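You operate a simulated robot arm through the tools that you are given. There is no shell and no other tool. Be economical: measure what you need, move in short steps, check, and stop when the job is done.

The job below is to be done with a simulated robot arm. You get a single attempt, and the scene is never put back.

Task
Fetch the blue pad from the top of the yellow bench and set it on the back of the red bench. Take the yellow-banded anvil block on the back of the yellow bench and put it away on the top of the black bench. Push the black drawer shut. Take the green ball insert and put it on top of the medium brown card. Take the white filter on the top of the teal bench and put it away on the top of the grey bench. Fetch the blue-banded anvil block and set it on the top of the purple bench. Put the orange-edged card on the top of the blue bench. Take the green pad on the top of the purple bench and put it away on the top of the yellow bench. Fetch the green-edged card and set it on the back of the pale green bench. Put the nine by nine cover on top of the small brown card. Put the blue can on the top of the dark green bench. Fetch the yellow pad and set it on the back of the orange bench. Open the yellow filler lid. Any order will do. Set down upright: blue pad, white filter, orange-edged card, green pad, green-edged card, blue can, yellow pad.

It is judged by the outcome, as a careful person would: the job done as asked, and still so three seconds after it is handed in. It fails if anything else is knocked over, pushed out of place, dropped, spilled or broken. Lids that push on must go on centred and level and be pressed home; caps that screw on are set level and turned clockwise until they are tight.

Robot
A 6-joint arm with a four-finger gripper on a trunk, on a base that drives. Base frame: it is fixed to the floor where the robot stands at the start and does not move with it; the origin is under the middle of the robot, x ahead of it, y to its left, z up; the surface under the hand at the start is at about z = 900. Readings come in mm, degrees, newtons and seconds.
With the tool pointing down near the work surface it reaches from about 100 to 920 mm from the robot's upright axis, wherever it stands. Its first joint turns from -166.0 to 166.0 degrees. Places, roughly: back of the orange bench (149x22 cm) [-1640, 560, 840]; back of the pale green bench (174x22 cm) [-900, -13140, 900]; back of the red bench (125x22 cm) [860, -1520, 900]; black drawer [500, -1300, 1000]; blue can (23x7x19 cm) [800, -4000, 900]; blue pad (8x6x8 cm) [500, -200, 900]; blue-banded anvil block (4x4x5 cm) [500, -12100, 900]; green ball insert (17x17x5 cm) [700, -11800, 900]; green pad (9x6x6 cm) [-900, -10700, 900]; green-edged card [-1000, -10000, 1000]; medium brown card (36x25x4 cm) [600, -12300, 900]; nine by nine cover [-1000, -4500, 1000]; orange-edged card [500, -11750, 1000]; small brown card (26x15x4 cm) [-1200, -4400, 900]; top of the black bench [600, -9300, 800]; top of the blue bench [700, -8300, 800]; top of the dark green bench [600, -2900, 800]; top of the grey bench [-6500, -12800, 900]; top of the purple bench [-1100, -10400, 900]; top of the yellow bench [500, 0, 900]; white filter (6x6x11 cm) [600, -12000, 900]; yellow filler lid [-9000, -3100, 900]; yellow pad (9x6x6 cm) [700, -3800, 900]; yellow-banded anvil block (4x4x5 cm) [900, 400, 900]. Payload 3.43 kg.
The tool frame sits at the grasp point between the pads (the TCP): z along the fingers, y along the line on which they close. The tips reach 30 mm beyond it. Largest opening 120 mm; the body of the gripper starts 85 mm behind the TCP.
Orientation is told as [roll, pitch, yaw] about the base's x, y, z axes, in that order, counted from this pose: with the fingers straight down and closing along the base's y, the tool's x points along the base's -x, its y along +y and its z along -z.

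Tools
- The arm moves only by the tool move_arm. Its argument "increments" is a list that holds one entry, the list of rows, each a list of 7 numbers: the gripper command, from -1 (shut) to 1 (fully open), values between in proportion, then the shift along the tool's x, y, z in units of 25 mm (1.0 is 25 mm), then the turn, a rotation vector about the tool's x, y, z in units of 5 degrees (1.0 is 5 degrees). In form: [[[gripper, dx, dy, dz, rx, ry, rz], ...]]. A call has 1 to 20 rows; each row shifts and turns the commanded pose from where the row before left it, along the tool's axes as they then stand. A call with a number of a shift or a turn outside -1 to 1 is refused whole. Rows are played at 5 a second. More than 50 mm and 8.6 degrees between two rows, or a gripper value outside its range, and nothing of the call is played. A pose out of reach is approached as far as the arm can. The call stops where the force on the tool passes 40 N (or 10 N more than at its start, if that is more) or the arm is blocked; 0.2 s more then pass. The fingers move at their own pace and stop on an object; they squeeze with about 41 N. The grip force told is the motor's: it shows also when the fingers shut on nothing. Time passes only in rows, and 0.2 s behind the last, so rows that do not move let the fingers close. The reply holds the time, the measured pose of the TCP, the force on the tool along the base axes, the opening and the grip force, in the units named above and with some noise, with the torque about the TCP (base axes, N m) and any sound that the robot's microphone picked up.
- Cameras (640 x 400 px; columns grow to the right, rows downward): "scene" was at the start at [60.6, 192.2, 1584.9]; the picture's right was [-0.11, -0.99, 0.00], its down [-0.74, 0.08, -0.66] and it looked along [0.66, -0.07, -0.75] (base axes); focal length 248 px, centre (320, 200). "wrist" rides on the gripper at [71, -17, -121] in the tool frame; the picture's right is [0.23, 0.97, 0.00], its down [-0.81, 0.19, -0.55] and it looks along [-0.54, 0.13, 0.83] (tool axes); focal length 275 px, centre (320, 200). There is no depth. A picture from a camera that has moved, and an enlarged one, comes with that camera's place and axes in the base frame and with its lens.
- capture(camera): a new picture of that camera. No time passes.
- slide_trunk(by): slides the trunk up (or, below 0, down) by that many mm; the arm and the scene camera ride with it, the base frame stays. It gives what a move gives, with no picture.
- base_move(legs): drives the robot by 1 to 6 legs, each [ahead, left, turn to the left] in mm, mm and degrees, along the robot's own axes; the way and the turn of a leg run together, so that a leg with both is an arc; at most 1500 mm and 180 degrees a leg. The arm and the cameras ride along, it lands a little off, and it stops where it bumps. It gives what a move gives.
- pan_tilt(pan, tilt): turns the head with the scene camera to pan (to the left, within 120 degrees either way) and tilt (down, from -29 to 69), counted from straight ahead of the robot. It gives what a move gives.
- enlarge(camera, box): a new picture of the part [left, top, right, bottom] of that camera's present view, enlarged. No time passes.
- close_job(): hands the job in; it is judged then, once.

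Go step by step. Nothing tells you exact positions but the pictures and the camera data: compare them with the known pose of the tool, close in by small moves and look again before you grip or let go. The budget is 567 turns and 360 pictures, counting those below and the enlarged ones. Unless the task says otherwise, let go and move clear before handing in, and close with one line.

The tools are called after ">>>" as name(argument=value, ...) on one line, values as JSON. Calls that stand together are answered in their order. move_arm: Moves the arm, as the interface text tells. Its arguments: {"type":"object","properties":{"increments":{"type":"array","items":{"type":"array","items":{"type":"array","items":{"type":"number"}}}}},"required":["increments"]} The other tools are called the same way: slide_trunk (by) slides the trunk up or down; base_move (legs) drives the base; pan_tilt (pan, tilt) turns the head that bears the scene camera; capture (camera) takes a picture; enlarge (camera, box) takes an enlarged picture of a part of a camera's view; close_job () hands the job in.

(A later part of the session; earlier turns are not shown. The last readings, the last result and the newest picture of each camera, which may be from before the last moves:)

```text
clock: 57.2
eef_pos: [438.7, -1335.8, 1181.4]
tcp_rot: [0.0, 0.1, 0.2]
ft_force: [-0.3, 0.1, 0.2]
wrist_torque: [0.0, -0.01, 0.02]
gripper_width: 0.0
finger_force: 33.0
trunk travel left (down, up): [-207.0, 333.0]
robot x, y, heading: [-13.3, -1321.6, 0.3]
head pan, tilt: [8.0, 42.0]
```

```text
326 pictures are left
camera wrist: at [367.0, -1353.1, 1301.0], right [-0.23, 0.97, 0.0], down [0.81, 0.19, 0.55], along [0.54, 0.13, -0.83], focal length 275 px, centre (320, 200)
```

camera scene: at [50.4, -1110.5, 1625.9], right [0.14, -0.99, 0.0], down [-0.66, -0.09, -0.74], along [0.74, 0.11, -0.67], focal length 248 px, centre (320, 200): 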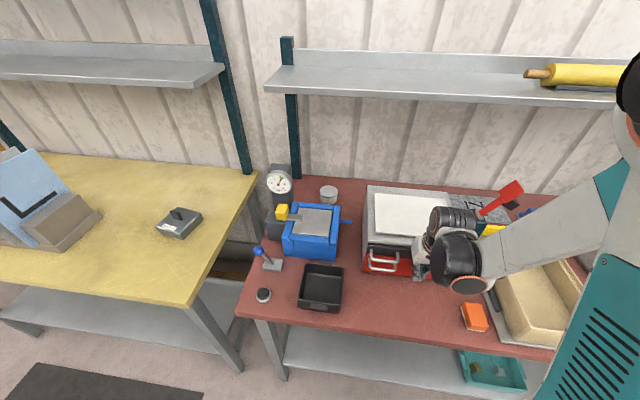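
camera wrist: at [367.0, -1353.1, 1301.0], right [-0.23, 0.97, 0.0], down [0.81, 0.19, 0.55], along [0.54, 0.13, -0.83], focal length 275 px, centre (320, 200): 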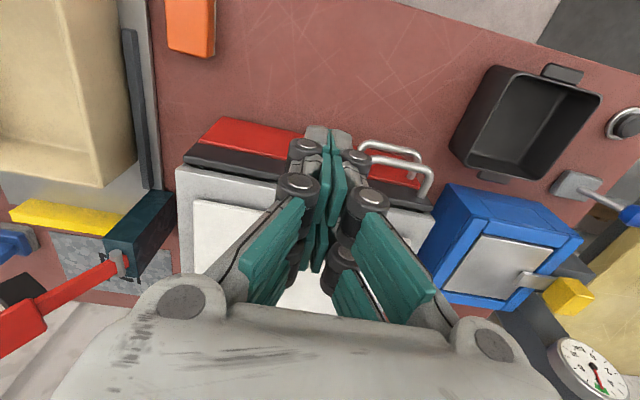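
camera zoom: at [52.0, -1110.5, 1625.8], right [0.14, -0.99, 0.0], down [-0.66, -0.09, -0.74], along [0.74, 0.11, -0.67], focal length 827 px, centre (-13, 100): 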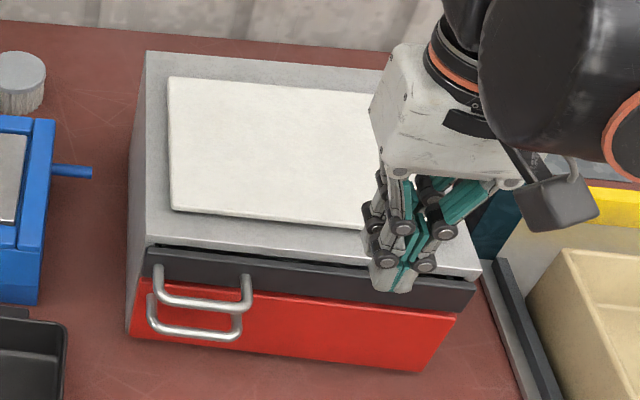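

The black drawer is shut. Next I drive along to the dark green bench (raised arm) and look at it and the next bench.

>>> slide_trunk(by=200)

>>> base_move(legs=[[0, -1000, 0], [0, -950, 0]])

>>> pan_tilt(pan=10, tilt=42)

>>> capture(camera="scene")

>>> pan_tilt(pan=-60, tilt=35)

>>> capture(camera="scene")

```text
clock: 59.4
eef_pos: [439.5, -1335.5, 1380.1]
tcp_rot: [0.1, 0.0, 0.1]
ft_force: [0.4, 0.1, -0.1]
wrist_torque: [0.01, 0.01, 0.01]
gripper_width: 0.0
finger_force: 33.3
trunk travel left (down, up): [-407.0, 133.0]
robot x, y, heading: [-10.2, -1322.1, 0.0]
head pan, tilt: [8.0, 42.0]
```

```text
clock: 65.7
eef_pos: [434.5, -2390.3, 1380.6]
tcp_rot: [0.1, 0.0, 2.1]
ft_force: [0.0, -0.2, 0.2]
wrist_torque: [0.0, -0.01, 0.0]
gripper_width: 0.0
finger_force: 33.3
trunk travel left (down, up): [-407.0, 133.0]
robot x, y, heading: [-18.9, -2391.8, 2.1]
head pan, tilt: [8.0, 42.0]
stopped in leg 2: the robot was blocked; the commanded pose is now the measured one
```

```text
clock: 66.3
eef_pos: [434.6, -2388.5, 1380.3]
tcp_rot: [0.0, 0.0, 2.3]
ft_force: [-0.4, 0.1, 0.0]
wrist_torque: [0.0, 0.01, -0.02]
gripper_width: 0.2
finger_force: 32.9
trunk travel left (down, up): [-407.0, 133.0]
robot x, y, heading: [-21.7, -2394.6, 2.6]
head pan, tilt: [10.0, 42.0]
```

```text
325 pictures are left
camera scene: at [38.6, -2176.1, 1825.9], right [0.21, -0.98, 0.0], down [-0.65, -0.14, -0.74], along [0.73, 0.16, -0.67], focal length 248 px, centre (320, 200)
```

scene: 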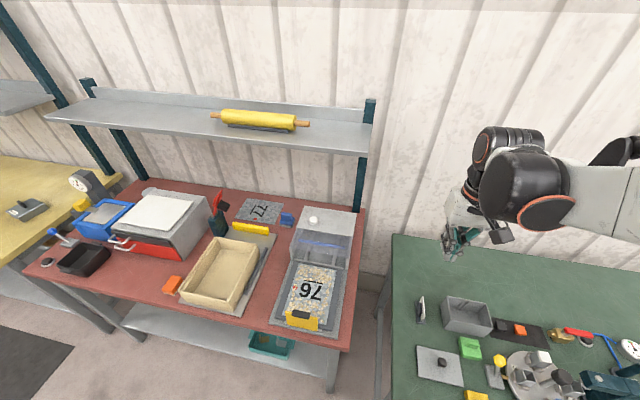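

```text
clock: 67.7
eef_pos: [435.7, -2388.8, 1380.1]
tcp_rot: [0.0, 0.0, 2.2]
ft_force: [0.3, 0.2, -0.4]
wrist_torque: [0.02, -0.01, 0.0]
gripper_width: 0.0
finger_force: 33.5
trunk travel left (down, up): [-407.0, 133.0]
robot x, y, heading: [-20.8, -2392.2, 2.0]
head pan, tilt: [-60.0, 35.0]
```

```text
324 pictures are left
camera scene: at [41.6, -2204.3, 1829.2], right [-0.12, -0.99, 0.0], down [-0.63, 0.08, -0.77], along [0.76, -0.09, -0.64], focal length 248 px, centre (320, 200)
```

scene: 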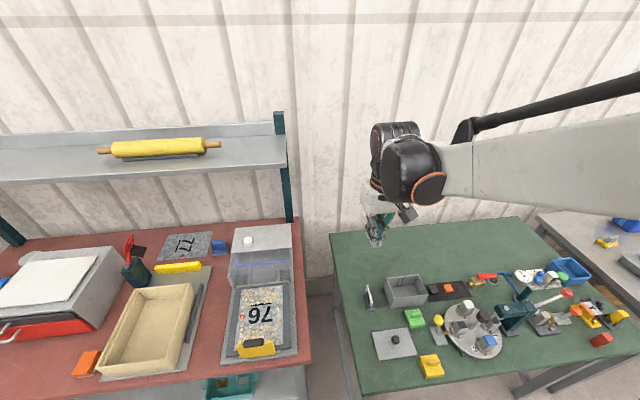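

The robot bumped the dark green bench, which juts further into the aisle. Its back left area is free for the can. I back away and drive on to the can's bench.

>>> base_move(legs=[[0, 120, -2], [-280, 0, 0], [0, -1400, 0], [0, -200, 0]])

>>> pan_tilt(pan=5, tilt=40)

>>> capture(camera="scene")

```text
clock: 78.2
eef_pos: [172.1, -3861.3, 1380.4]
tcp_rot: [0.0, 0.0, 1.0]
ft_force: [0.0, -0.7, 0.6]
wrist_torque: [0.09, 0.01, -0.02]
gripper_width: 0.1
finger_force: 33.4
trunk travel left (down, up): [-407.0, 133.0]
robot x, y, heading: [-277.5, -3849.6, 0.8]
head pan, tilt: [-60.0, 35.0]
```

```text
clock: 79.5
eef_pos: [171.9, -3858.1, 1379.7]
tcp_rot: [0.0, -0.1, 1.0]
ft_force: [0.4, -1.0, 0.5]
wrist_torque: [0.03, 0.0, -0.01]
gripper_width: 0.0
finger_force: 33.3
trunk travel left (down, up): [-407.0, 133.0]
robot x, y, heading: [-279.7, -3851.0, 0.9]
head pan, tilt: [5.0, 40.0]
```

```text
323 pictures are left
camera scene: at [-216.8, -3643.1, 1828.8], right [0.1, -0.99, 0.0], down [-0.64, -0.07, -0.77], along [0.76, 0.08, -0.64], focal length 248 px, centre (320, 200)
```

scene: 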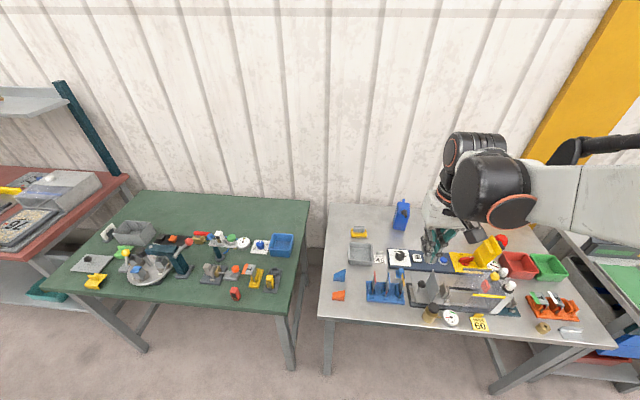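

The blue can and yellow pad are on the grey-topped bench's back-left. I enlarge that.

>>> enlarge(camera="scene", box=[320, 180, 480, 280])

>>> enlarge(camera="scene", box=[60, 180, 320, 320])

```text
4.00 times, centred on (400, 230) of scene
camera zoom: at [-216.8, -3643.1, 1828.8], right [0.1, -0.99, 0.0], down [-0.64, -0.07, -0.77], along [0.76, 0.08, -0.64], focal length 993 px, centre (0, 80)
```

zoom: 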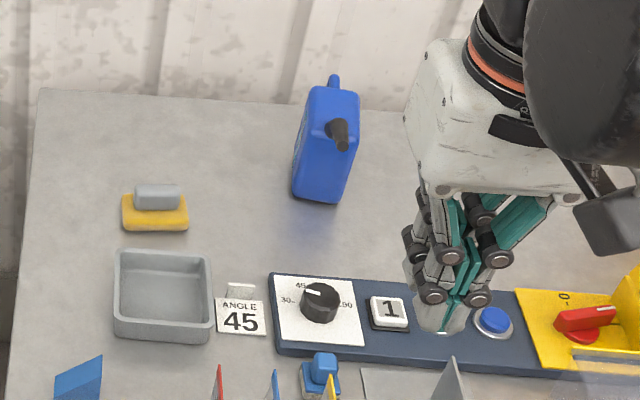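

```text
2.46 times, centred on (190, 250) of scene
camera zoom: at [-216.8, -3643.1, 1828.8], right [0.1, -0.99, 0.0], down [-0.64, -0.07, -0.77], along [0.76, 0.08, -0.64], focal length 611 px, centre (640, 77)
```

zoom: 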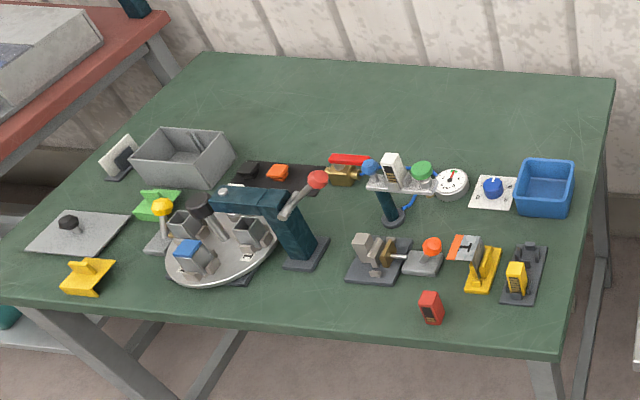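

The can's narrow 7 cm side faces along y. I drive closer and look with the wrist camera.

>>> base_move(legs=[[180, -80, -0.8]])

>>> move_arm(increments=[[[1, -1, 0, 0, 0, 0, 0], [1, -1, 0, 0, 0, 0, 0], [1, -1, 0, 0, 0, 0, 0], [1, -1, 0, 0, 0, 0, 0], [1, -1, 0, 0, 0, 0, 0], [1, -1, 0, 0, 0, 0, 0], [1, -1, 0, 0, 0, 0, 0], [1, -1, 0, 0, 0, 0, 0]]])

>>> capture(camera="wrist")

>>> capture(camera="scene")

```text
clock: 81.1
eef_pos: [354.7, -3943.0, 1380.0]
tcp_rot: [0.0, 0.2, 0.2]
ft_force: [0.4, -0.3, -0.3]
wrist_torque: [0.02, 0.08, -0.02]
gripper_width: 0.0
finger_force: 33.2
trunk travel left (down, up): [-407.0, 133.0]
robot x, y, heading: [-98.0, -3933.2, 0.4]
head pan, tilt: [5.0, 40.0]
```

```text
clock: 82.9
eef_pos: [554.3, -3942.6, 1380.9]
tcp_rot: [0.0, 0.1, 0.2]
ft_force: [0.1, 0.9, -0.1]
wrist_torque: [-0.01, 0.02, 0.01]
gripper_width: 120.1
finger_force: 0.0
trunk travel left (down, up): [-407.0, 133.0]
robot x, y, heading: [-99.7, -3930.2, 0.4]
head pan, tilt: [5.0, 40.0]
```

```text
320 pictures are left
camera wrist: at [482.3, -3959.7, 1500.8], right [-0.23, 0.97, 0.0], down [0.81, 0.19, 0.55], along [0.54, 0.13, -0.83], focal length 275 px, centre (320, 200)
```

wrist: 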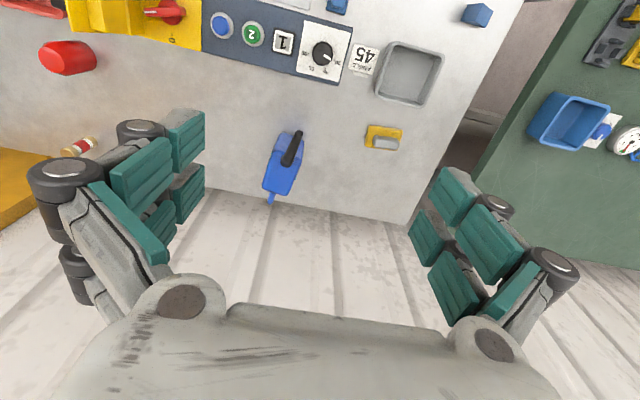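

```text
319 pictures are left
camera scene: at [-30.7, -3722.2, 1828.7], right [0.09, -1.0, 0.0], down [-0.64, -0.06, -0.77], along [0.76, 0.07, -0.64], focal length 248 px, centre (320, 200)
```

scene: 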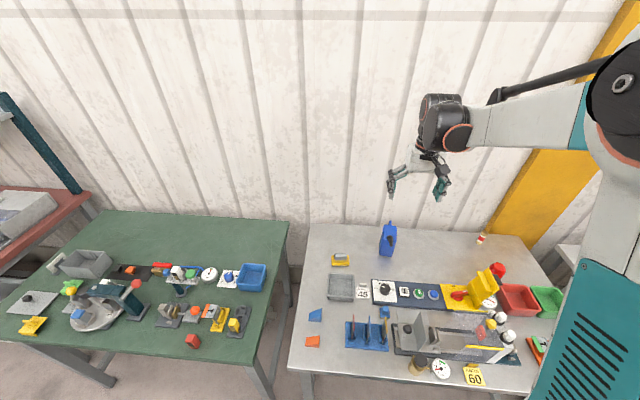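

>>> enlarge(camera="wrist", box=[220, 100, 420, 225])

>>> enlarge(camera="scene", box=[310, 200, 470, 300])

```text
3.20 times, centred on (320, 162) of wrist
camera zoom: at [482.3, -3959.7, 1500.8], right [-0.23, 0.97, 0.0], down [0.81, 0.19, 0.55], along [0.54, 0.13, -0.83], focal length 881 px, centre (320, 320)
```

zoom: 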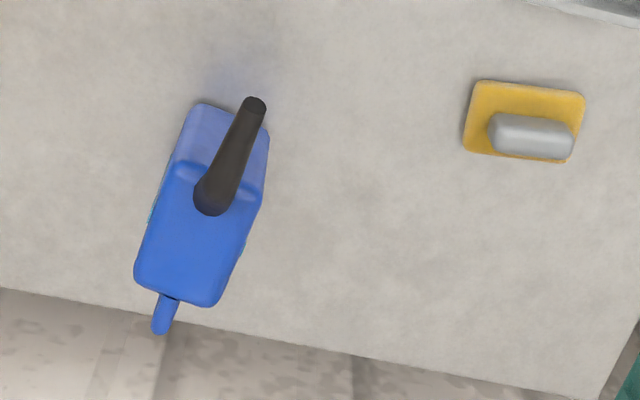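

```text
4.00 times, centred on (390, 250) of scene
camera zoom: at [-30.7, -3722.2, 1828.7], right [0.09, -1.0, 0.0], down [-0.64, -0.06, -0.77], along [0.76, 0.07, -0.64], focal length 993 px, centre (40, 0)
```

zoom: 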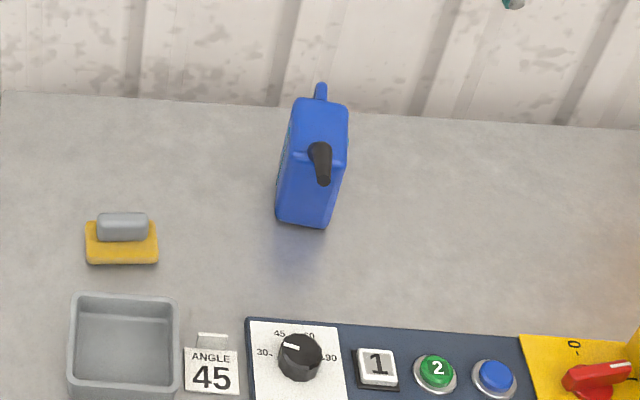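

Triangulating gives a bench height of about 850, the can body at x ≈ 737–830 and y ≈ -3970, with the spout tip (toward the robot) at z ≈ 1028 and yaw about -8.5°. I move above the body and look again.

>>> move_arm(increments=[[[1, -1, -0.13, 1, 0, 0, 0], [1, -1, -0.13, 1, 0, 0, 0], [1, -1, -0.13, 1, 0, 0, 0], [1, -1, -0.13, 1, 0, 0, 0], [1, -1, -0.13, 1, 0, 0, 0], [1, -1, -0.13, 1, 0, 0, 0], [1, -1, -0.13, 1, 0, 0, 0], [1, -1, -0.13, 1, 0, 0, 0], [1, -1, -0.13, 1, 0, 0, 0], [1, -0.24, 0, 0.2, 0, 0, 0.85], [1, 0, 0, 0, 0, 0, 0.85]]])

>>> capture(camera="wrist")

>>> enlarge(camera="scene", box=[310, 160, 470, 280])

```text
clock: 85.3
eef_pos: [783.4, -3970.7, 1151.4]
tcp_rot: [0.0, -0.1, -8.4]
ft_force: [-0.1, 0.5, 0.2]
wrist_torque: [0.02, 0.02, -0.03]
gripper_width: 120.2
finger_force: 0.1
trunk travel left (down, up): [-407.0, 133.0]
robot x, y, heading: [-96.6, -3935.3, -0.0]
head pan, tilt: [5.0, 40.0]
```

```text
316 pictures are left
camera wrist: at [710.4, -3977.2, 1271.0], right [-0.09, 1.0, 0.0], down [0.83, 0.07, 0.55], along [0.55, 0.05, -0.83], focal length 275 px, centre (320, 200)
```

wrist: 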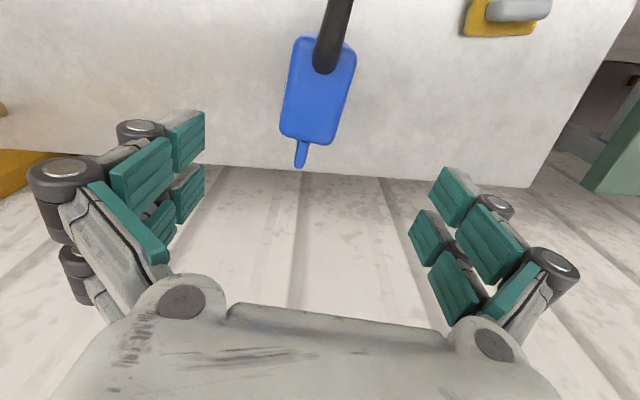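

```text
3.33 times, centred on (390, 220) of scene
camera zoom: at [-31.5, -3722.2, 1828.8], right [0.09, -1.0, 0.0], down [-0.64, -0.06, -0.77], along [0.76, 0.07, -0.64], focal length 827 px, centre (87, 133)
```

zoom: 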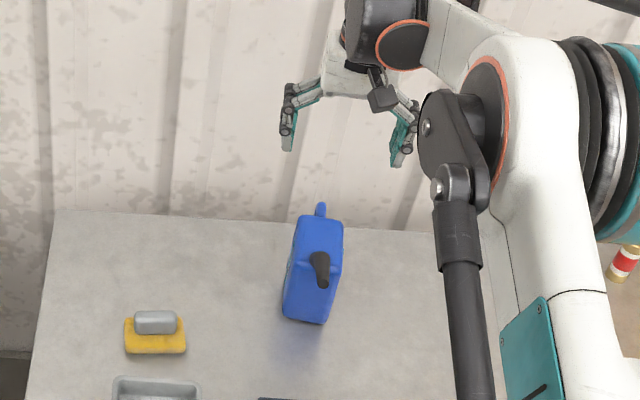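

Centre of the body top is (780, -3975), yaw about -6°. I correct slightly, descend to grip the body and close.

>>> move_arm(increments=[[[1, 0.1, -0.16, 1, 0, 0, -0.4], [1, 0, 0, 1, 0, 0, 0], [1, 0, 0, 1, 0, 0, 0], [1, 0, 0, 1, 0, 0, 0], [1, 0, 0, 1, 0, 0, 0], [1, 0, 0, 1, 0, 0, 0], [1, 0, 0, 1, 0, 0, 0], [1, 0, 0, 1, 0, 0, 0]]])

>>> capture(camera="wrist")

>>> enlarge(camera="scene", box=[310, 160, 470, 280])

```text
clock: 87.1
eef_pos: [740.8, -3974.5, 980.2]
tcp_rot: [0.0, -0.1, -6.3]
ft_force: [0.4, -0.2, -0.3]
wrist_torque: [-0.02, 0.01, 0.02]
gripper_width: 119.7
finger_force: 0.0
out of reach, approached as far as the arm can: row 5, 6, 7, 8
trunk travel left (down, up): [-407.0, 133.0]
robot x, y, heading: [-97.3, -3933.5, 0.0]
head pan, tilt: [5.0, 40.0]
```

```text
314 pictures are left
camera wrist: at [668.2, -3982.6, 1100.0], right [-0.12, 0.99, 0.0], down [0.83, 0.1, 0.55], along [0.55, 0.07, -0.83], focal length 275 px, centre (320, 200)
```

wrist: 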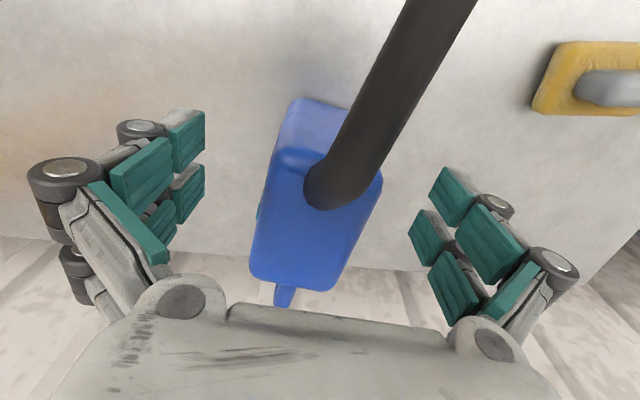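

```text
3.33 times, centred on (390, 220) of scene
camera zoom: at [-31.6, -3722.2, 1828.8], right [0.09, -1.0, 0.0], down [-0.64, -0.06, -0.77], along [0.76, 0.07, -0.64], focal length 827 px, centre (87, 133)
```

zoom: 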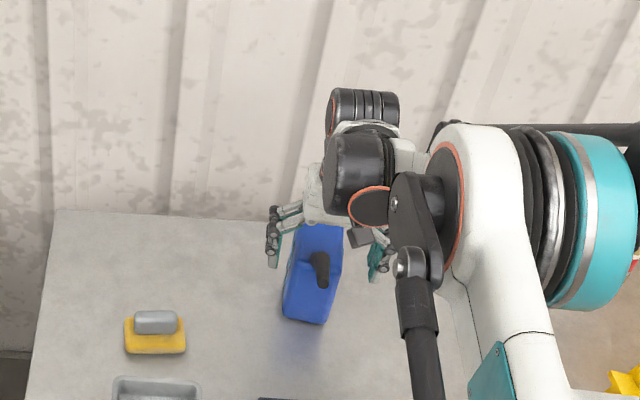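

Out of reach because the trunk is high. I rise again, then lower the trunk.

>>> move_arm(increments=[[[1, 0, 0, -1, 0, 0, 0], [1, 0, 0, -1, 0, 0, 0], [1, 0, 0, -1, 0, 0, 0], [1, 0, 0, -1, 0, 0, 0], [1, 0, 0, -1, 0, 0, 0], [1, 0, 0, -1, 0, 0, 0], [1, 0, 0, -1, 0, 0, 0], [1, 0, 0, -1, 0, 0, 0], [1, 0, 0, -1, 0, 0, 0], [1, 0, 0, -1, 0, 0, 0]]])

>>> slide_trunk(by=-130)

```text
clock: 89.3
eef_pos: [742.6, -3971.0, 1230.9]
tcp_rot: [0.0, 0.0, -6.3]
ft_force: [-0.2, -0.5, 0.2]
wrist_torque: [0.0, 0.01, 0.02]
gripper_width: 120.2
finger_force: 0.1
trunk travel left (down, up): [-407.0, 133.0]
robot x, y, heading: [-96.6, -3934.5, 0.1]
head pan, tilt: [5.0, 40.0]
```

```text
clock: 90.9
eef_pos: [741.4, -3969.5, 1099.5]
tcp_rot: [0.0, 0.0, -6.3]
ft_force: [0.3, 0.1, -0.7]
wrist_torque: [0.02, -0.03, 0.01]
gripper_width: 119.8
finger_force: 0.1
trunk travel left (down, up): [-277.0, 263.0]
robot x, y, heading: [-97.1, -3930.2, -0.1]
head pan, tilt: [5.0, 40.0]
```

>>> move_arm(increments=[[[1, -0.8, 0, 0, 0, 0, 0], [1, -0.8, 0.08, 0, 0, 0, 0], [1, 0, 0, 1, 0, 0, 0], [1, 0, 0, 1, 0, 0, 0], [1, 0, 0, 0.5, 0, 0, 0]]])

>>> capture(camera="wrist")

```text
clock: 92.1
eef_pos: [782.1, -3972.8, 1034.8]
tcp_rot: [0.0, 0.1, -6.3]
ft_force: [-0.2, -0.4, -0.5]
wrist_torque: [-0.01, -0.01, -0.02]
gripper_width: 119.8
finger_force: 0.1
trunk travel left (down, up): [-277.0, 263.0]
robot x, y, heading: [-99.0, -3930.3, -0.0]
head pan, tilt: [5.0, 40.0]
```

```text
312 pictures are left
camera wrist: at [709.4, -3981.2, 1156.0], right [-0.12, 0.99, 0.0], down [0.83, 0.1, 0.55], along [0.55, 0.07, -0.83], focal length 275 px, centre (320, 200)
```

wrist: 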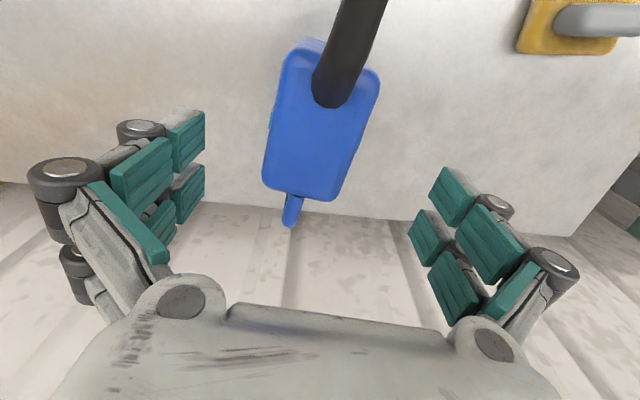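

Well aligned. I descend and grip.

>>> move_arm(increments=[[[1, 0.1, 0, 1, 0, 0, 0], [1, 0, -0.06, 1, 0, 0, 0], [1, 0, 0, 1, 0, 0, 0], [1, 0, 0, 0.4, 0, 0, 0], [-1, 0, 0, 0, 0, 0, 0], [-1, 0, 0, 0, 0, 0, 0], [-1, 0, 0, 0, 0, 0, 0]]])

>>> capture(camera="wrist")

```text
clock: 93.7
eef_pos: [779.6, -3973.2, 952.9]
tcp_rot: [0.0, 0.1, -6.3]
ft_force: [1.9, -2.3, 7.9]
wrist_torque: [-0.4, 0.27, 0.06]
gripper_width: 65.7
finger_force: 40.7
trunk travel left (down, up): [-277.0, 263.0]
robot x, y, heading: [-98.6, -3930.9, 0.1]
head pan, tilt: [5.0, 40.0]
```

```text
311 pictures are left
camera wrist: at [705.9, -3982.3, 1073.7], right [-0.12, 0.99, 0.0], down [0.83, 0.1, 0.55], along [0.55, 0.07, -0.83], focal length 275 px, centre (320, 200)
```

wrist: 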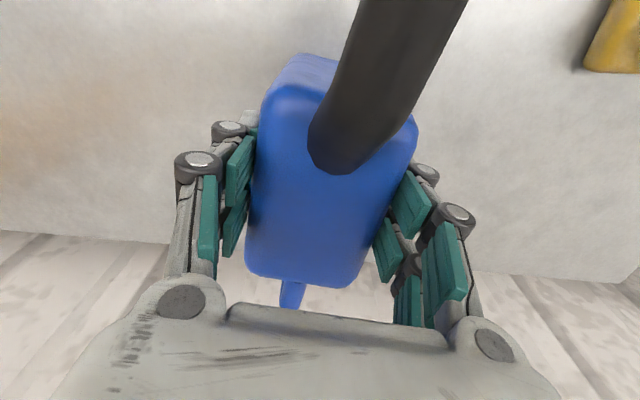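

Gripped at 66 mm. I lift and check.

>>> move_arm(increments=[[[-1, 0, 0, -0.5, 0, 0, 0], [-1, 0, 0, -1, 0, 0, 0], [-1, 0, 0, -1, 0, 0, 0], [-1, 0, 0, -1, 0, 0, 0], [-1, 0, 0, -1, 0, 0, 0], [-1, 0, 0, -1, 0, 0, 0], [-1, 0, 0, -1, 0, 0, 0], [-1, 0, 0, -1, 0, 0, 0]]])

>>> capture(camera="scene")

```text
clock: 95.5
eef_pos: [780.9, -3972.3, 1139.3]
tcp_rot: [0.1, 0.0, -6.3]
ft_force: [0.2, 1.1, -3.4]
wrist_torque: [0.01, 0.01, -0.01]
gripper_width: 65.5
finger_force: 41.1
trunk travel left (down, up): [-277.0, 263.0]
robot x, y, heading: [-98.3, -3930.0, 0.4]
head pan, tilt: [5.0, 40.0]
```

```text
310 pictures are left
camera scene: at [-31.7, -3722.2, 1698.8], right [0.09, -1.0, 0.0], down [-0.64, -0.06, -0.77], along [0.76, 0.07, -0.64], focal length 248 px, centre (320, 200)
```

scene: 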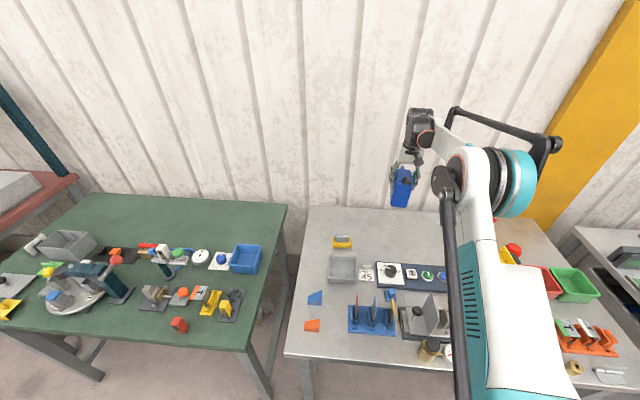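

The can is held. The dark green top is at z ≈ 850, spanning y -2395…-3467, and its back is free. I drive left to place the can near (785, -3050).

>>> base_move(legs=[[0, 920, 0]])

>>> capture(camera="scene")

>>> capture(camera="wrist")

```text
clock: 100.4
eef_pos: [768.4, -3025.6, 1139.9]
tcp_rot: [-0.1, 0.0, -5.3]
ft_force: [-0.2, 0.5, -5.3]
wrist_torque: [0.02, 0.0, -0.01]
gripper_width: 65.7
finger_force: 41.2
trunk travel left (down, up): [-277.0, 263.0]
robot x, y, heading: [-111.1, -2997.3, 1.1]
head pan, tilt: [5.0, 40.0]
```

```text
309 pictures are left
camera scene: at [-47.3, -2789.9, 1698.7], right [0.11, -0.99, 0.0], down [-0.64, -0.07, -0.77], along [0.76, 0.08, -0.64], focal length 248 px, centre (320, 200)
```

scene: 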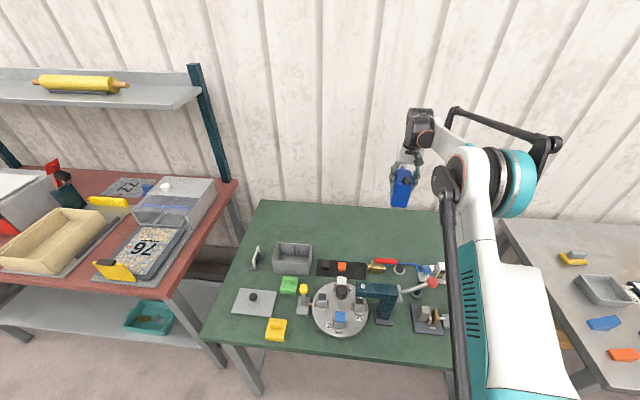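

```text
308 pictures are left
camera wrist: at [694.7, -3035.7, 1259.6], right [-0.14, 0.99, 0.0], down [0.83, 0.12, 0.55], along [0.55, 0.08, -0.83], focal length 275 px, centre (320, 200)
```

wrist: 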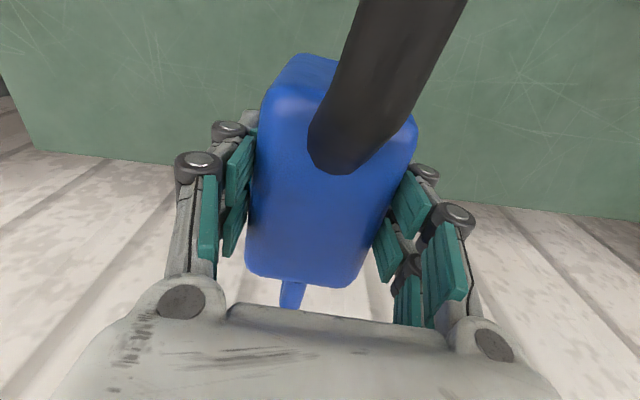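

The spot below is clear. I lower towards the dark green top.

>>> move_arm(increments=[[[-1, 0, 0, 1, 0, 0, 0], [-1, 0, 0, 1, 0, 0, 0], [-1, 0, 0, 1, 0, 0, 0], [-1, 0, 0, 1, 0, 0, 0], [-1, 0, 0, 1, 0, 0, 0], [-1, 0, 0, 1, 0, 0, 0], [-1, 0, 0, 0.8, 0, 0, 0], [-1, 0, 0, 0.2, 0, 0, 0], [-1, 0, 0, 0.2, 0, 0, 0]]])

```text
clock: 102.4
eef_pos: [767.4, -3024.7, 958.1]
tcp_rot: [0.0, 0.1, -5.3]
ft_force: [-0.1, 0.2, -3.7]
wrist_torque: [0.01, 0.02, 0.0]
gripper_width: 65.9
finger_force: 40.8
trunk travel left (down, up): [-277.0, 263.0]
robot x, y, heading: [-108.4, -2997.7, 1.1]
head pan, tilt: [5.0, 40.0]
```

>>> move_arm(increments=[[[-1, 0, 0, 0.1, 0, 0, 0], [-1, 0, 0, 0.1, 0, 0, 0], [-1, 0, 0, 0, 0, 0, 0]]])

```text
clock: 103.2
eef_pos: [769.0, -3026.2, 955.1]
tcp_rot: [0.0, 0.1, -5.3]
ft_force: [-0.3, 0.0, -4.3]
wrist_torque: [0.0, 0.01, 0.02]
gripper_width: 65.7
finger_force: 41.4
trunk travel left (down, up): [-277.0, 263.0]
robot x, y, heading: [-108.0, -3002.1, 1.1]
head pan, tilt: [5.0, 40.0]
```

>>> move_arm(increments=[[[-1, 0, 0, 0.08, 0, 0, 0], [-1, 0, 0, 0.08, 0, 0, 0], [-1, 0, 0, 0.08, 0, 0, 0], [-1, 0, 0, 0, 0, 0, 0]]])

```text
clock: 104.2
eef_pos: [766.9, -3024.0, 950.5]
tcp_rot: [0.0, -0.1, -5.4]
ft_force: [7.1, 0.8, 29.4]
wrist_torque: [-0.02, -0.21, 0.03]
gripper_width: 65.8
finger_force: 40.9
trunk travel left (down, up): [-277.0, 263.0]
robot x, y, heading: [-112.5, -3000.6, 1.2]
head pan, tilt: [5.0, 40.0]
```

Contact. I release and rise straight up.

>>> move_arm(increments=[[[-1, 0, 0, -0.04, 0, 0, 0], [1, 0, 0, 0, 0, 0, 0], [1, 0, 0, 0, 0, 0, 0], [1, 0, 0, -0.5, 0, 0, 0], [1, 0, 0, -1, 0, 0, 0], [1, 0, 0, -1, 0, 0, 0], [1, 0, 0, -1, 0, 0, 0], [1, 0, 0, -1, 0, 0, 0], [1, 0, 0, -1, 0, 0, 0], [1, 0, 0, -1, 0, 0, 0], [1, 0, 0, -1, 0, 0, 0]]])

>>> capture(camera="wrist")

>>> capture(camera="scene")

```text
clock: 106.6
eef_pos: [768.2, -3024.1, 1136.1]
tcp_rot: [0.0, 0.0, -5.3]
ft_force: [-0.2, 0.2, 0.1]
wrist_torque: [-0.02, 0.0, 0.0]
gripper_width: 120.1
finger_force: 0.1
trunk travel left (down, up): [-277.0, 263.0]
robot x, y, heading: [-112.6, -3000.3, 1.5]
head pan, tilt: [5.0, 40.0]
```

```text
307 pictures are left
camera wrist: at [694.4, -3033.4, 1257.4], right [-0.14, 0.99, 0.0], down [0.83, 0.12, 0.55], along [0.55, 0.08, -0.83], focal length 275 px, centre (320, 200)
```

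wrist: 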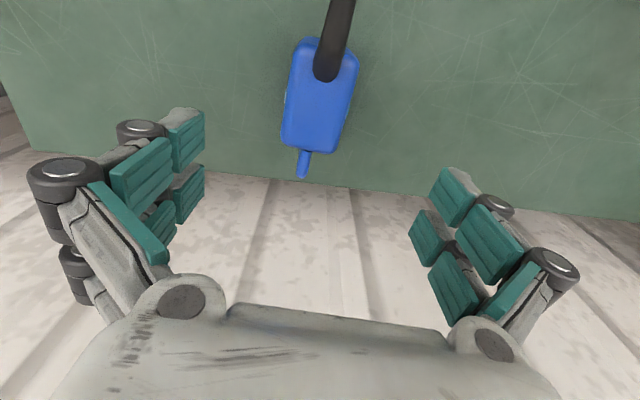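

```text
306 pictures are left
camera scene: at [-48.0, -2790.1, 1698.8], right [0.11, -0.99, 0.0], down [-0.64, -0.07, -0.77], along [0.76, 0.08, -0.64], focal length 248 px, centre (320, 200)
```

scene: 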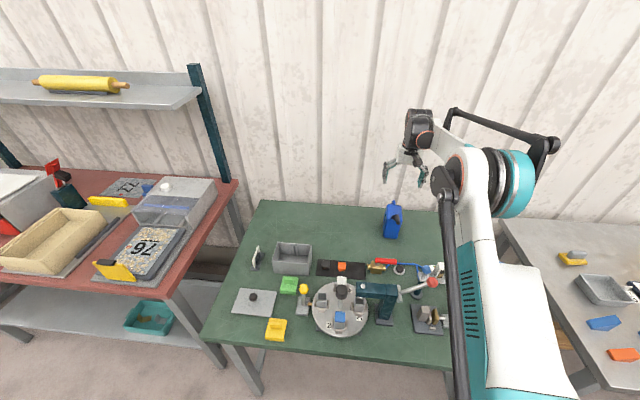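

The can stands upright on the dark green bench. Next, the yellow pad near (683, -3755): I drive right and yaw the hand +90°.

>>> base_move(legs=[[0, -735, -1.3]])

>>> move_arm(increments=[[[0.6, 0.9, 0, 0, 0, 0, -1], [0.6, 0.9, 0, 0, 0, 0, -1], [0.6, 0.9, 0, 0, 0, 0, -1], [0.6, 0.7, 0, 0, 0, 0, -1], [0.6, 0, 0, 0, 0, 0, -1], [0.6, 0, 0, 0, 0, 0, -1], [0.6, 0, 0, 0, 0, 0, -1], [0.6, 0, 0, 0, 0, 0, -1], [0.6, 0, 0, 0, 0, 0, -1], [0.6, 0, 0, 0, 0, 0, -1], [0.6, 0, 0, 0, 0, 0, -1], [0.6, 0, 0, 0, 0, 0, -1], [0.6, 0, 0, 0, 0, 0, -1], [0.6, 0, 0, 0, 0, 0, -1], [0.6, 0, 0, 0, 0, 0, -1], [0.6, 0, 0, 0, 0, 0, -1], [0.6, 0, 0, 0, 0, 0, -1], [0.6, 0, 0, 0, 0, 0, -1], [0.6, 0, 0, 0, 0, 0, -1]]])

>>> capture(camera="wrist")

>>> capture(camera="scene")

```text
clock: 110.6
eef_pos: [776.0, -3781.0, 1136.3]
tcp_rot: [0.0, -0.1, -6.4]
ft_force: [0.2, 0.1, -0.4]
wrist_torque: [-0.01, 0.02, 0.02]
gripper_width: 119.8
finger_force: 0.1
trunk travel left (down, up): [-277.0, 263.0]
robot x, y, heading: [-102.0, -3741.6, 0.3]
head pan, tilt: [5.0, 40.0]
```

```text
clock: 114.6
eef_pos: [691.5, -3782.3, 1136.6]
tcp_rot: [0.0, 0.0, 88.7]
ft_force: [-0.8, 0.1, -0.2]
wrist_torque: [-0.02, -0.01, 0.01]
gripper_width: 95.8
finger_force: 0.0
trunk travel left (down, up): [-277.0, 263.0]
robot x, y, heading: [-102.7, -3738.1, -0.1]
head pan, tilt: [5.0, 40.0]
```

```text
305 pictures are left
camera wrist: at [705.5, -3853.3, 1257.1], right [-0.98, -0.21, 0.0], down [-0.17, 0.82, 0.55], along [-0.11, 0.54, -0.83], focal length 275 px, centre (320, 200)
```

wrist: 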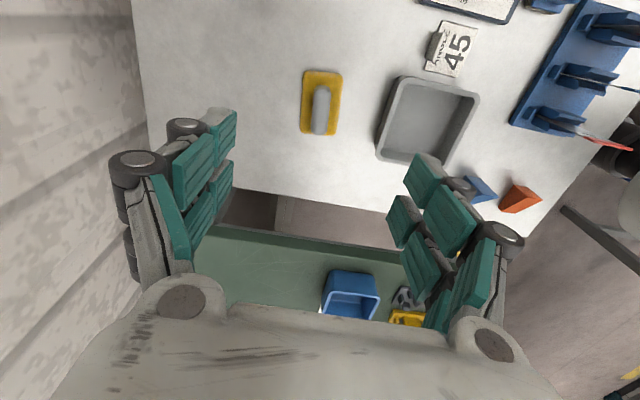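

```text
304 pictures are left
camera scene: at [-34.9, -3529.9, 1698.8], right [0.09, -1.0, 0.0], down [-0.64, -0.06, -0.77], along [0.76, 0.07, -0.64], focal length 248 px, centre (320, 200)
```

scene: 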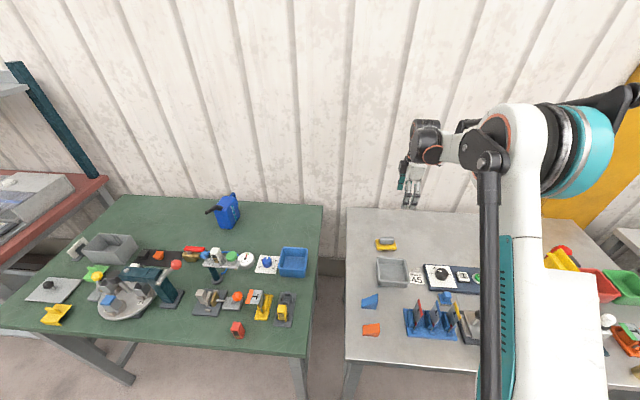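

The pad is centred near (685, -3758), rotated about +7°. I align and lower part way.

>>> move_arm(increments=[[[0.6, -0.97, 0.24, 0, 0, 0, 0], [0.6, 0, 0, 1, 0, 0, -0.8], [0.6, 0, 0, 1, 0, 0, -0.8], [0.6, 0, 0, 1, 0, 0, 0], [0.6, 0, 0, 1, 0, 0, 0], [0.6, 0, 0, 1, 0, 0, 0], [0.6, 0, 0, 1, 0, 0, 0]]])

>>> capture(camera="wrist")

```text
clock: 116.2
eef_pos: [687.4, -3757.2, 985.5]
tcp_rot: [0.0, 0.0, 96.5]
ft_force: [0.0, 0.0, 0.4]
wrist_torque: [0.01, -0.02, 0.0]
gripper_width: 96.0
finger_force: 0.1
trunk travel left (down, up): [-277.0, 263.0]
robot x, y, heading: [-102.3, -3740.9, 0.1]
head pan, tilt: [5.0, 40.0]
```

```text
303 pictures are left
camera wrist: at [710.4, -3825.8, 1106.5], right [-0.94, -0.34, 0.0], down [-0.28, 0.78, 0.55], along [-0.19, 0.52, -0.83], focal length 275 px, centre (320, 200)
```

wrist: 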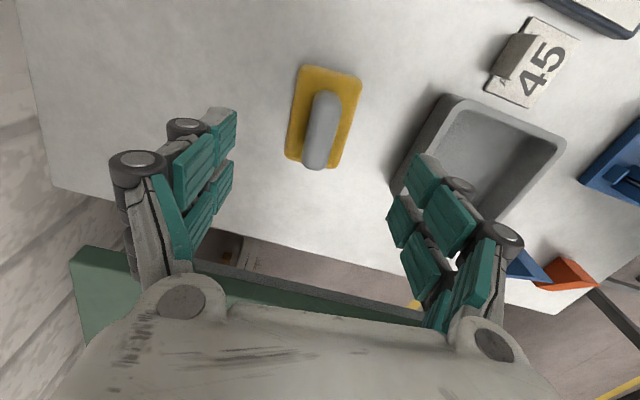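

>>> move_arm(increments=[[[0.4, 0, 0, 1, 0, 0, 0.3], [0.4, 0, 0, 1, 0, 0, 0], [0.4, 0, 0, 1, 0, 0, 0], [0.4, 0, 0, 0.4, 0, 0, 0], [0.4, 0, 0, 0.3, 0, 0, 0]]])

>>> capture(camera="wrist")

```text
clock: 117.4
eef_pos: [686.2, -3757.4, 894.8]
tcp_rot: [0.0, 0.1, 95.1]
ft_force: [0.4, 0.1, 0.0]
wrist_torque: [-0.01, -0.02, -0.02]
gripper_width: 83.8
finger_force: 0.1
trunk travel left (down, up): [-277.0, 263.0]
robot x, y, heading: [-99.0, -3741.1, -0.1]
head pan, tilt: [5.0, 40.0]
```

```text
302 pictures are left
camera wrist: at [708.0, -3826.5, 1014.6], right [-0.95, -0.31, 0.0], down [-0.26, 0.79, 0.55], along [-0.17, 0.52, -0.83], focal length 275 px, centre (320, 200)
```

wrist: 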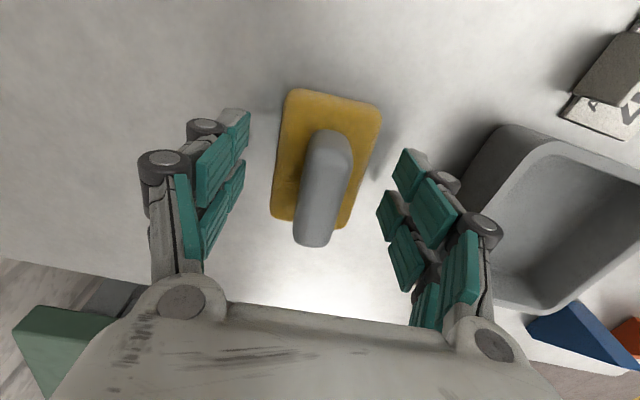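

>>> move_arm(increments=[[[0.4, 0, 0, 0.12, 0, 0, 0], [0.4, 0, 0, 0.12, 0, 0, 0], [0.4, 0, 0, 0.08, 0, 0, 0], [-1, 0, 0, 0, 0, 0, 0], [-1, 0, 0, 0, 0, 0, 0], [-1, 0, 0, 0, 0, 0, 0]]])

>>> capture(camera="wrist")

```text
clock: 118.8
eef_pos: [685.4, -3757.1, 886.6]
tcp_rot: [0.0, 0.0, 94.9]
ft_force: [-0.8, -0.3, 0.2]
wrist_torque: [-0.04, 0.0, 0.0]
gripper_width: 53.7
finger_force: 41.2
trunk travel left (down, up): [-277.0, 263.0]
robot x, y, heading: [-102.5, -3738.5, -0.0]
head pan, tilt: [5.0, 40.0]
```

```text
301 pictures are left
camera wrist: at [708.0, -3826.8, 1007.0], right [-0.95, -0.31, 0.0], down [-0.26, 0.79, 0.55], along [-0.17, 0.52, -0.83], focal length 275 px, centre (320, 200)
```

wrist: 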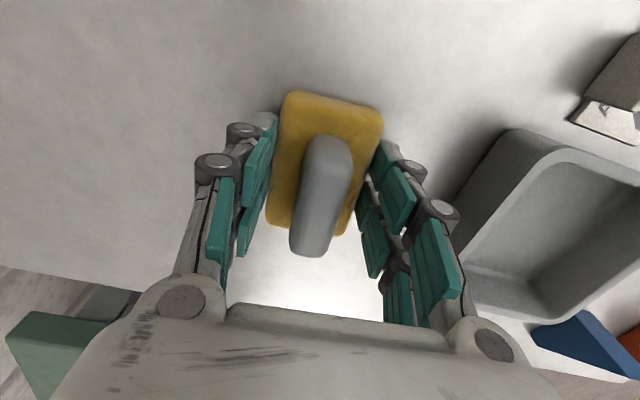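

Gripped (53.7 mm). I lift it, retract the hand and back away from the bench.

>>> move_arm(increments=[[[-1, 0, 0, -1, 0, 0, 0], [-1, 0, 0, -1, 0, 0, 0], [-1, 0, 0, -1, 0, 0, 0], [-1, 0, 0, -1, 0, 0, 0], [-1, 0, 0, -1, 0, 0, 0], [-1, 0, 0, -1, 0, 0, 0], [-1, 0, 0, -1, 0, 0, 0], [-1, 0, 0, -1, 0, 0, 0], [-1, 0, 1, 0, 0, 0, 0], [-1, 0, 1, 0, 0, 0, 0], [-1, 0, 1, 0, 0, 0, 0], [-1, 0, 1, 0, 0, 0, 0], [-1, 0, 1, 0, 0, 0, 0], [-1, 0, 1, 0, 0, 0, 0], [-1, 0, 1, 0, 0, 0, 0], [-1, 0, 1, 0, 0, 0, 0], [-1, 0, 1, 0, 0, 0, 0], [-1, 0, 1, 0, 0, 0, 0]]])

>>> slide_trunk(by=150)

>>> base_move(legs=[[-220, 0, 0], [0, 1400, 0], [0, 1400, 0], [0, 1100, 0]])

>>> capture(camera="wrist")

```text
clock: 122.6
eef_pos: [434.4, -3779.1, 1087.6]
tcp_rot: [0.0, 0.0, 95.0]
ft_force: [-0.8, 0.3, -1.0]
wrist_torque: [-0.02, 0.01, 0.02]
gripper_width: 54.1
finger_force: 40.2
trunk travel left (down, up): [-277.0, 263.0]
robot x, y, heading: [-105.7, -3741.7, -0.1]
head pan, tilt: [5.0, 40.0]
```

```text
clock: 124.3
eef_pos: [435.6, -3780.0, 1236.5]
tcp_rot: [0.0, -0.1, 95.0]
ft_force: [0.5, -0.3, -0.4]
wrist_torque: [-0.02, -0.01, -0.01]
gripper_width: 53.8
finger_force: 41.1
trunk travel left (down, up): [-427.0, 113.0]
robot x, y, heading: [-108.3, -3739.3, -0.0]
head pan, tilt: [5.0, 40.0]
```

```text
clock: 144.3
eef_pos: [296.7, 91.2, 1237.0]
tcp_rot: [0.0, 0.2, 93.8]
ft_force: [0.1, 0.7, -0.3]
wrist_torque: [0.01, 0.01, 0.03]
gripper_width: 54.2
finger_force: 41.0
trunk travel left (down, up): [-427.0, 113.0]
robot x, y, heading: [-235.5, 145.9, -1.4]
head pan, tilt: [5.0, 40.0]
```

```text
300 pictures are left
camera wrist: at [316.6, 20.7, 1356.7], right [-0.96, -0.29, 0.0], down [-0.24, 0.8, 0.55], along [-0.16, 0.53, -0.83], focal length 275 px, centre (320, 200)
```

wrist: 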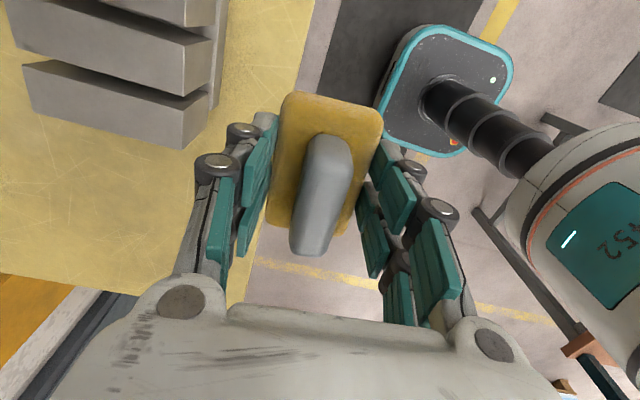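

The pad is still held. I look towards the orange bench behind me on the left.

>>> pan_tilt(pan=118, tilt=35)

>>> capture(camera="scene")

```text
clock: 146.2
eef_pos: [295.9, 91.2, 1235.5]
tcp_rot: [-0.1, 0.0, 93.7]
ft_force: [0.1, -0.2, -0.6]
wrist_torque: [0.03, 0.01, -0.03]
gripper_width: 54.2
finger_force: 41.0
trunk travel left (down, up): [-427.0, 113.0]
robot x, y, heading: [-237.3, 143.3, -1.5]
head pan, tilt: [118.0, 35.0]
```

```text
299 pictures are left
camera scene: at [-293.3, 423.7, 1856.4], right [0.89, 0.45, 0.0], down [0.26, -0.51, -0.82], along [-0.37, 0.73, -0.57], focal length 248 px, centre (320, 200)
```

scene: 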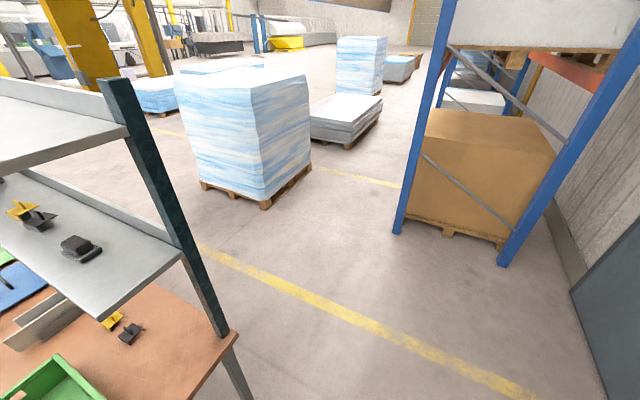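

The orange bench seems to run along x (its right end near x ≈ -811) with shelves over its back (y ≈ 450–670), facing -y. I turn left 90° and look at it.

>>> base_move(legs=[[0, 0, 91]])

>>> pan_tilt(pan=60, tilt=30)

>>> capture(camera="scene")

>>> pan_tilt(pan=115, tilt=35)

>>> capture(camera="scene")

```text
clock: 150.6
eef_pos: [-206.0, 682.4, 1236.2]
tcp_rot: [0.2, 0.1, -174.6]
ft_force: [0.1, 0.1, 0.2]
wrist_torque: [-0.02, -0.01, -0.03]
gripper_width: 54.1
finger_force: 40.9
trunk travel left (down, up): [-427.0, 113.0]
robot x, y, heading: [-241.7, 140.3, 90.5]
head pan, tilt: [118.0, 35.0]
```

```text
clock: 151.8
eef_pos: [-204.4, 682.7, 1236.6]
tcp_rot: [0.0, 0.0, -174.5]
ft_force: [-0.6, 0.3, -0.6]
wrist_torque: [-0.01, -0.02, 0.0]
gripper_width: 54.0
finger_force: 40.8
trunk travel left (down, up): [-427.0, 113.0]
robot x, y, heading: [-239.6, 144.6, 90.8]
head pan, tilt: [60.0, 30.0]
```

```text
298 pictures are left
camera scene: at [-517.2, 167.2, 1864.2], right [0.49, 0.87, 0.0], down [0.44, -0.25, -0.87], along [-0.75, 0.42, -0.5], focal length 248 px, centre (320, 200)
```

scene: 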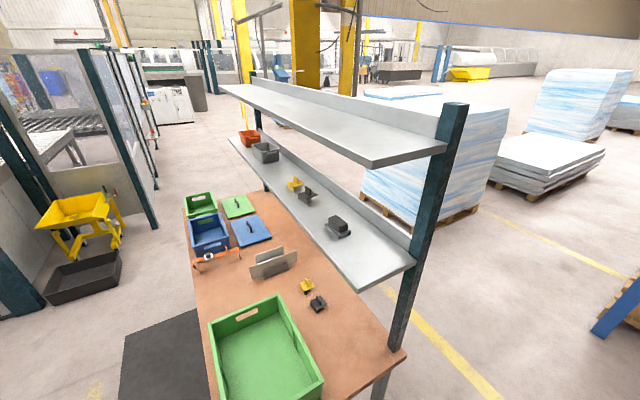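

```text
clock: 153.1
eef_pos: [-204.6, 681.9, 1236.5]
tcp_rot: [0.0, 0.0, -174.5]
ft_force: [0.4, 0.1, -0.9]
wrist_torque: [0.01, 0.03, 0.01]
gripper_width: 53.9
finger_force: 41.2
trunk travel left (down, up): [-427.0, 113.0]
robot x, y, heading: [-246.9, 145.3, 90.4]
head pan, tilt: [115.0, 35.0]
```

```text
297 pictures are left
camera scene: at [-517.9, 84.9, 1856.4], right [-0.43, 0.9, 0.0], down [0.52, 0.25, -0.82], along [-0.74, -0.35, -0.57], focal length 248 px, centre (320, 200)
```

scene: 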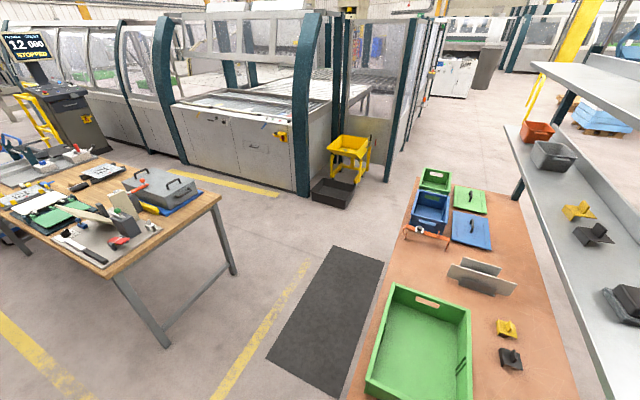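

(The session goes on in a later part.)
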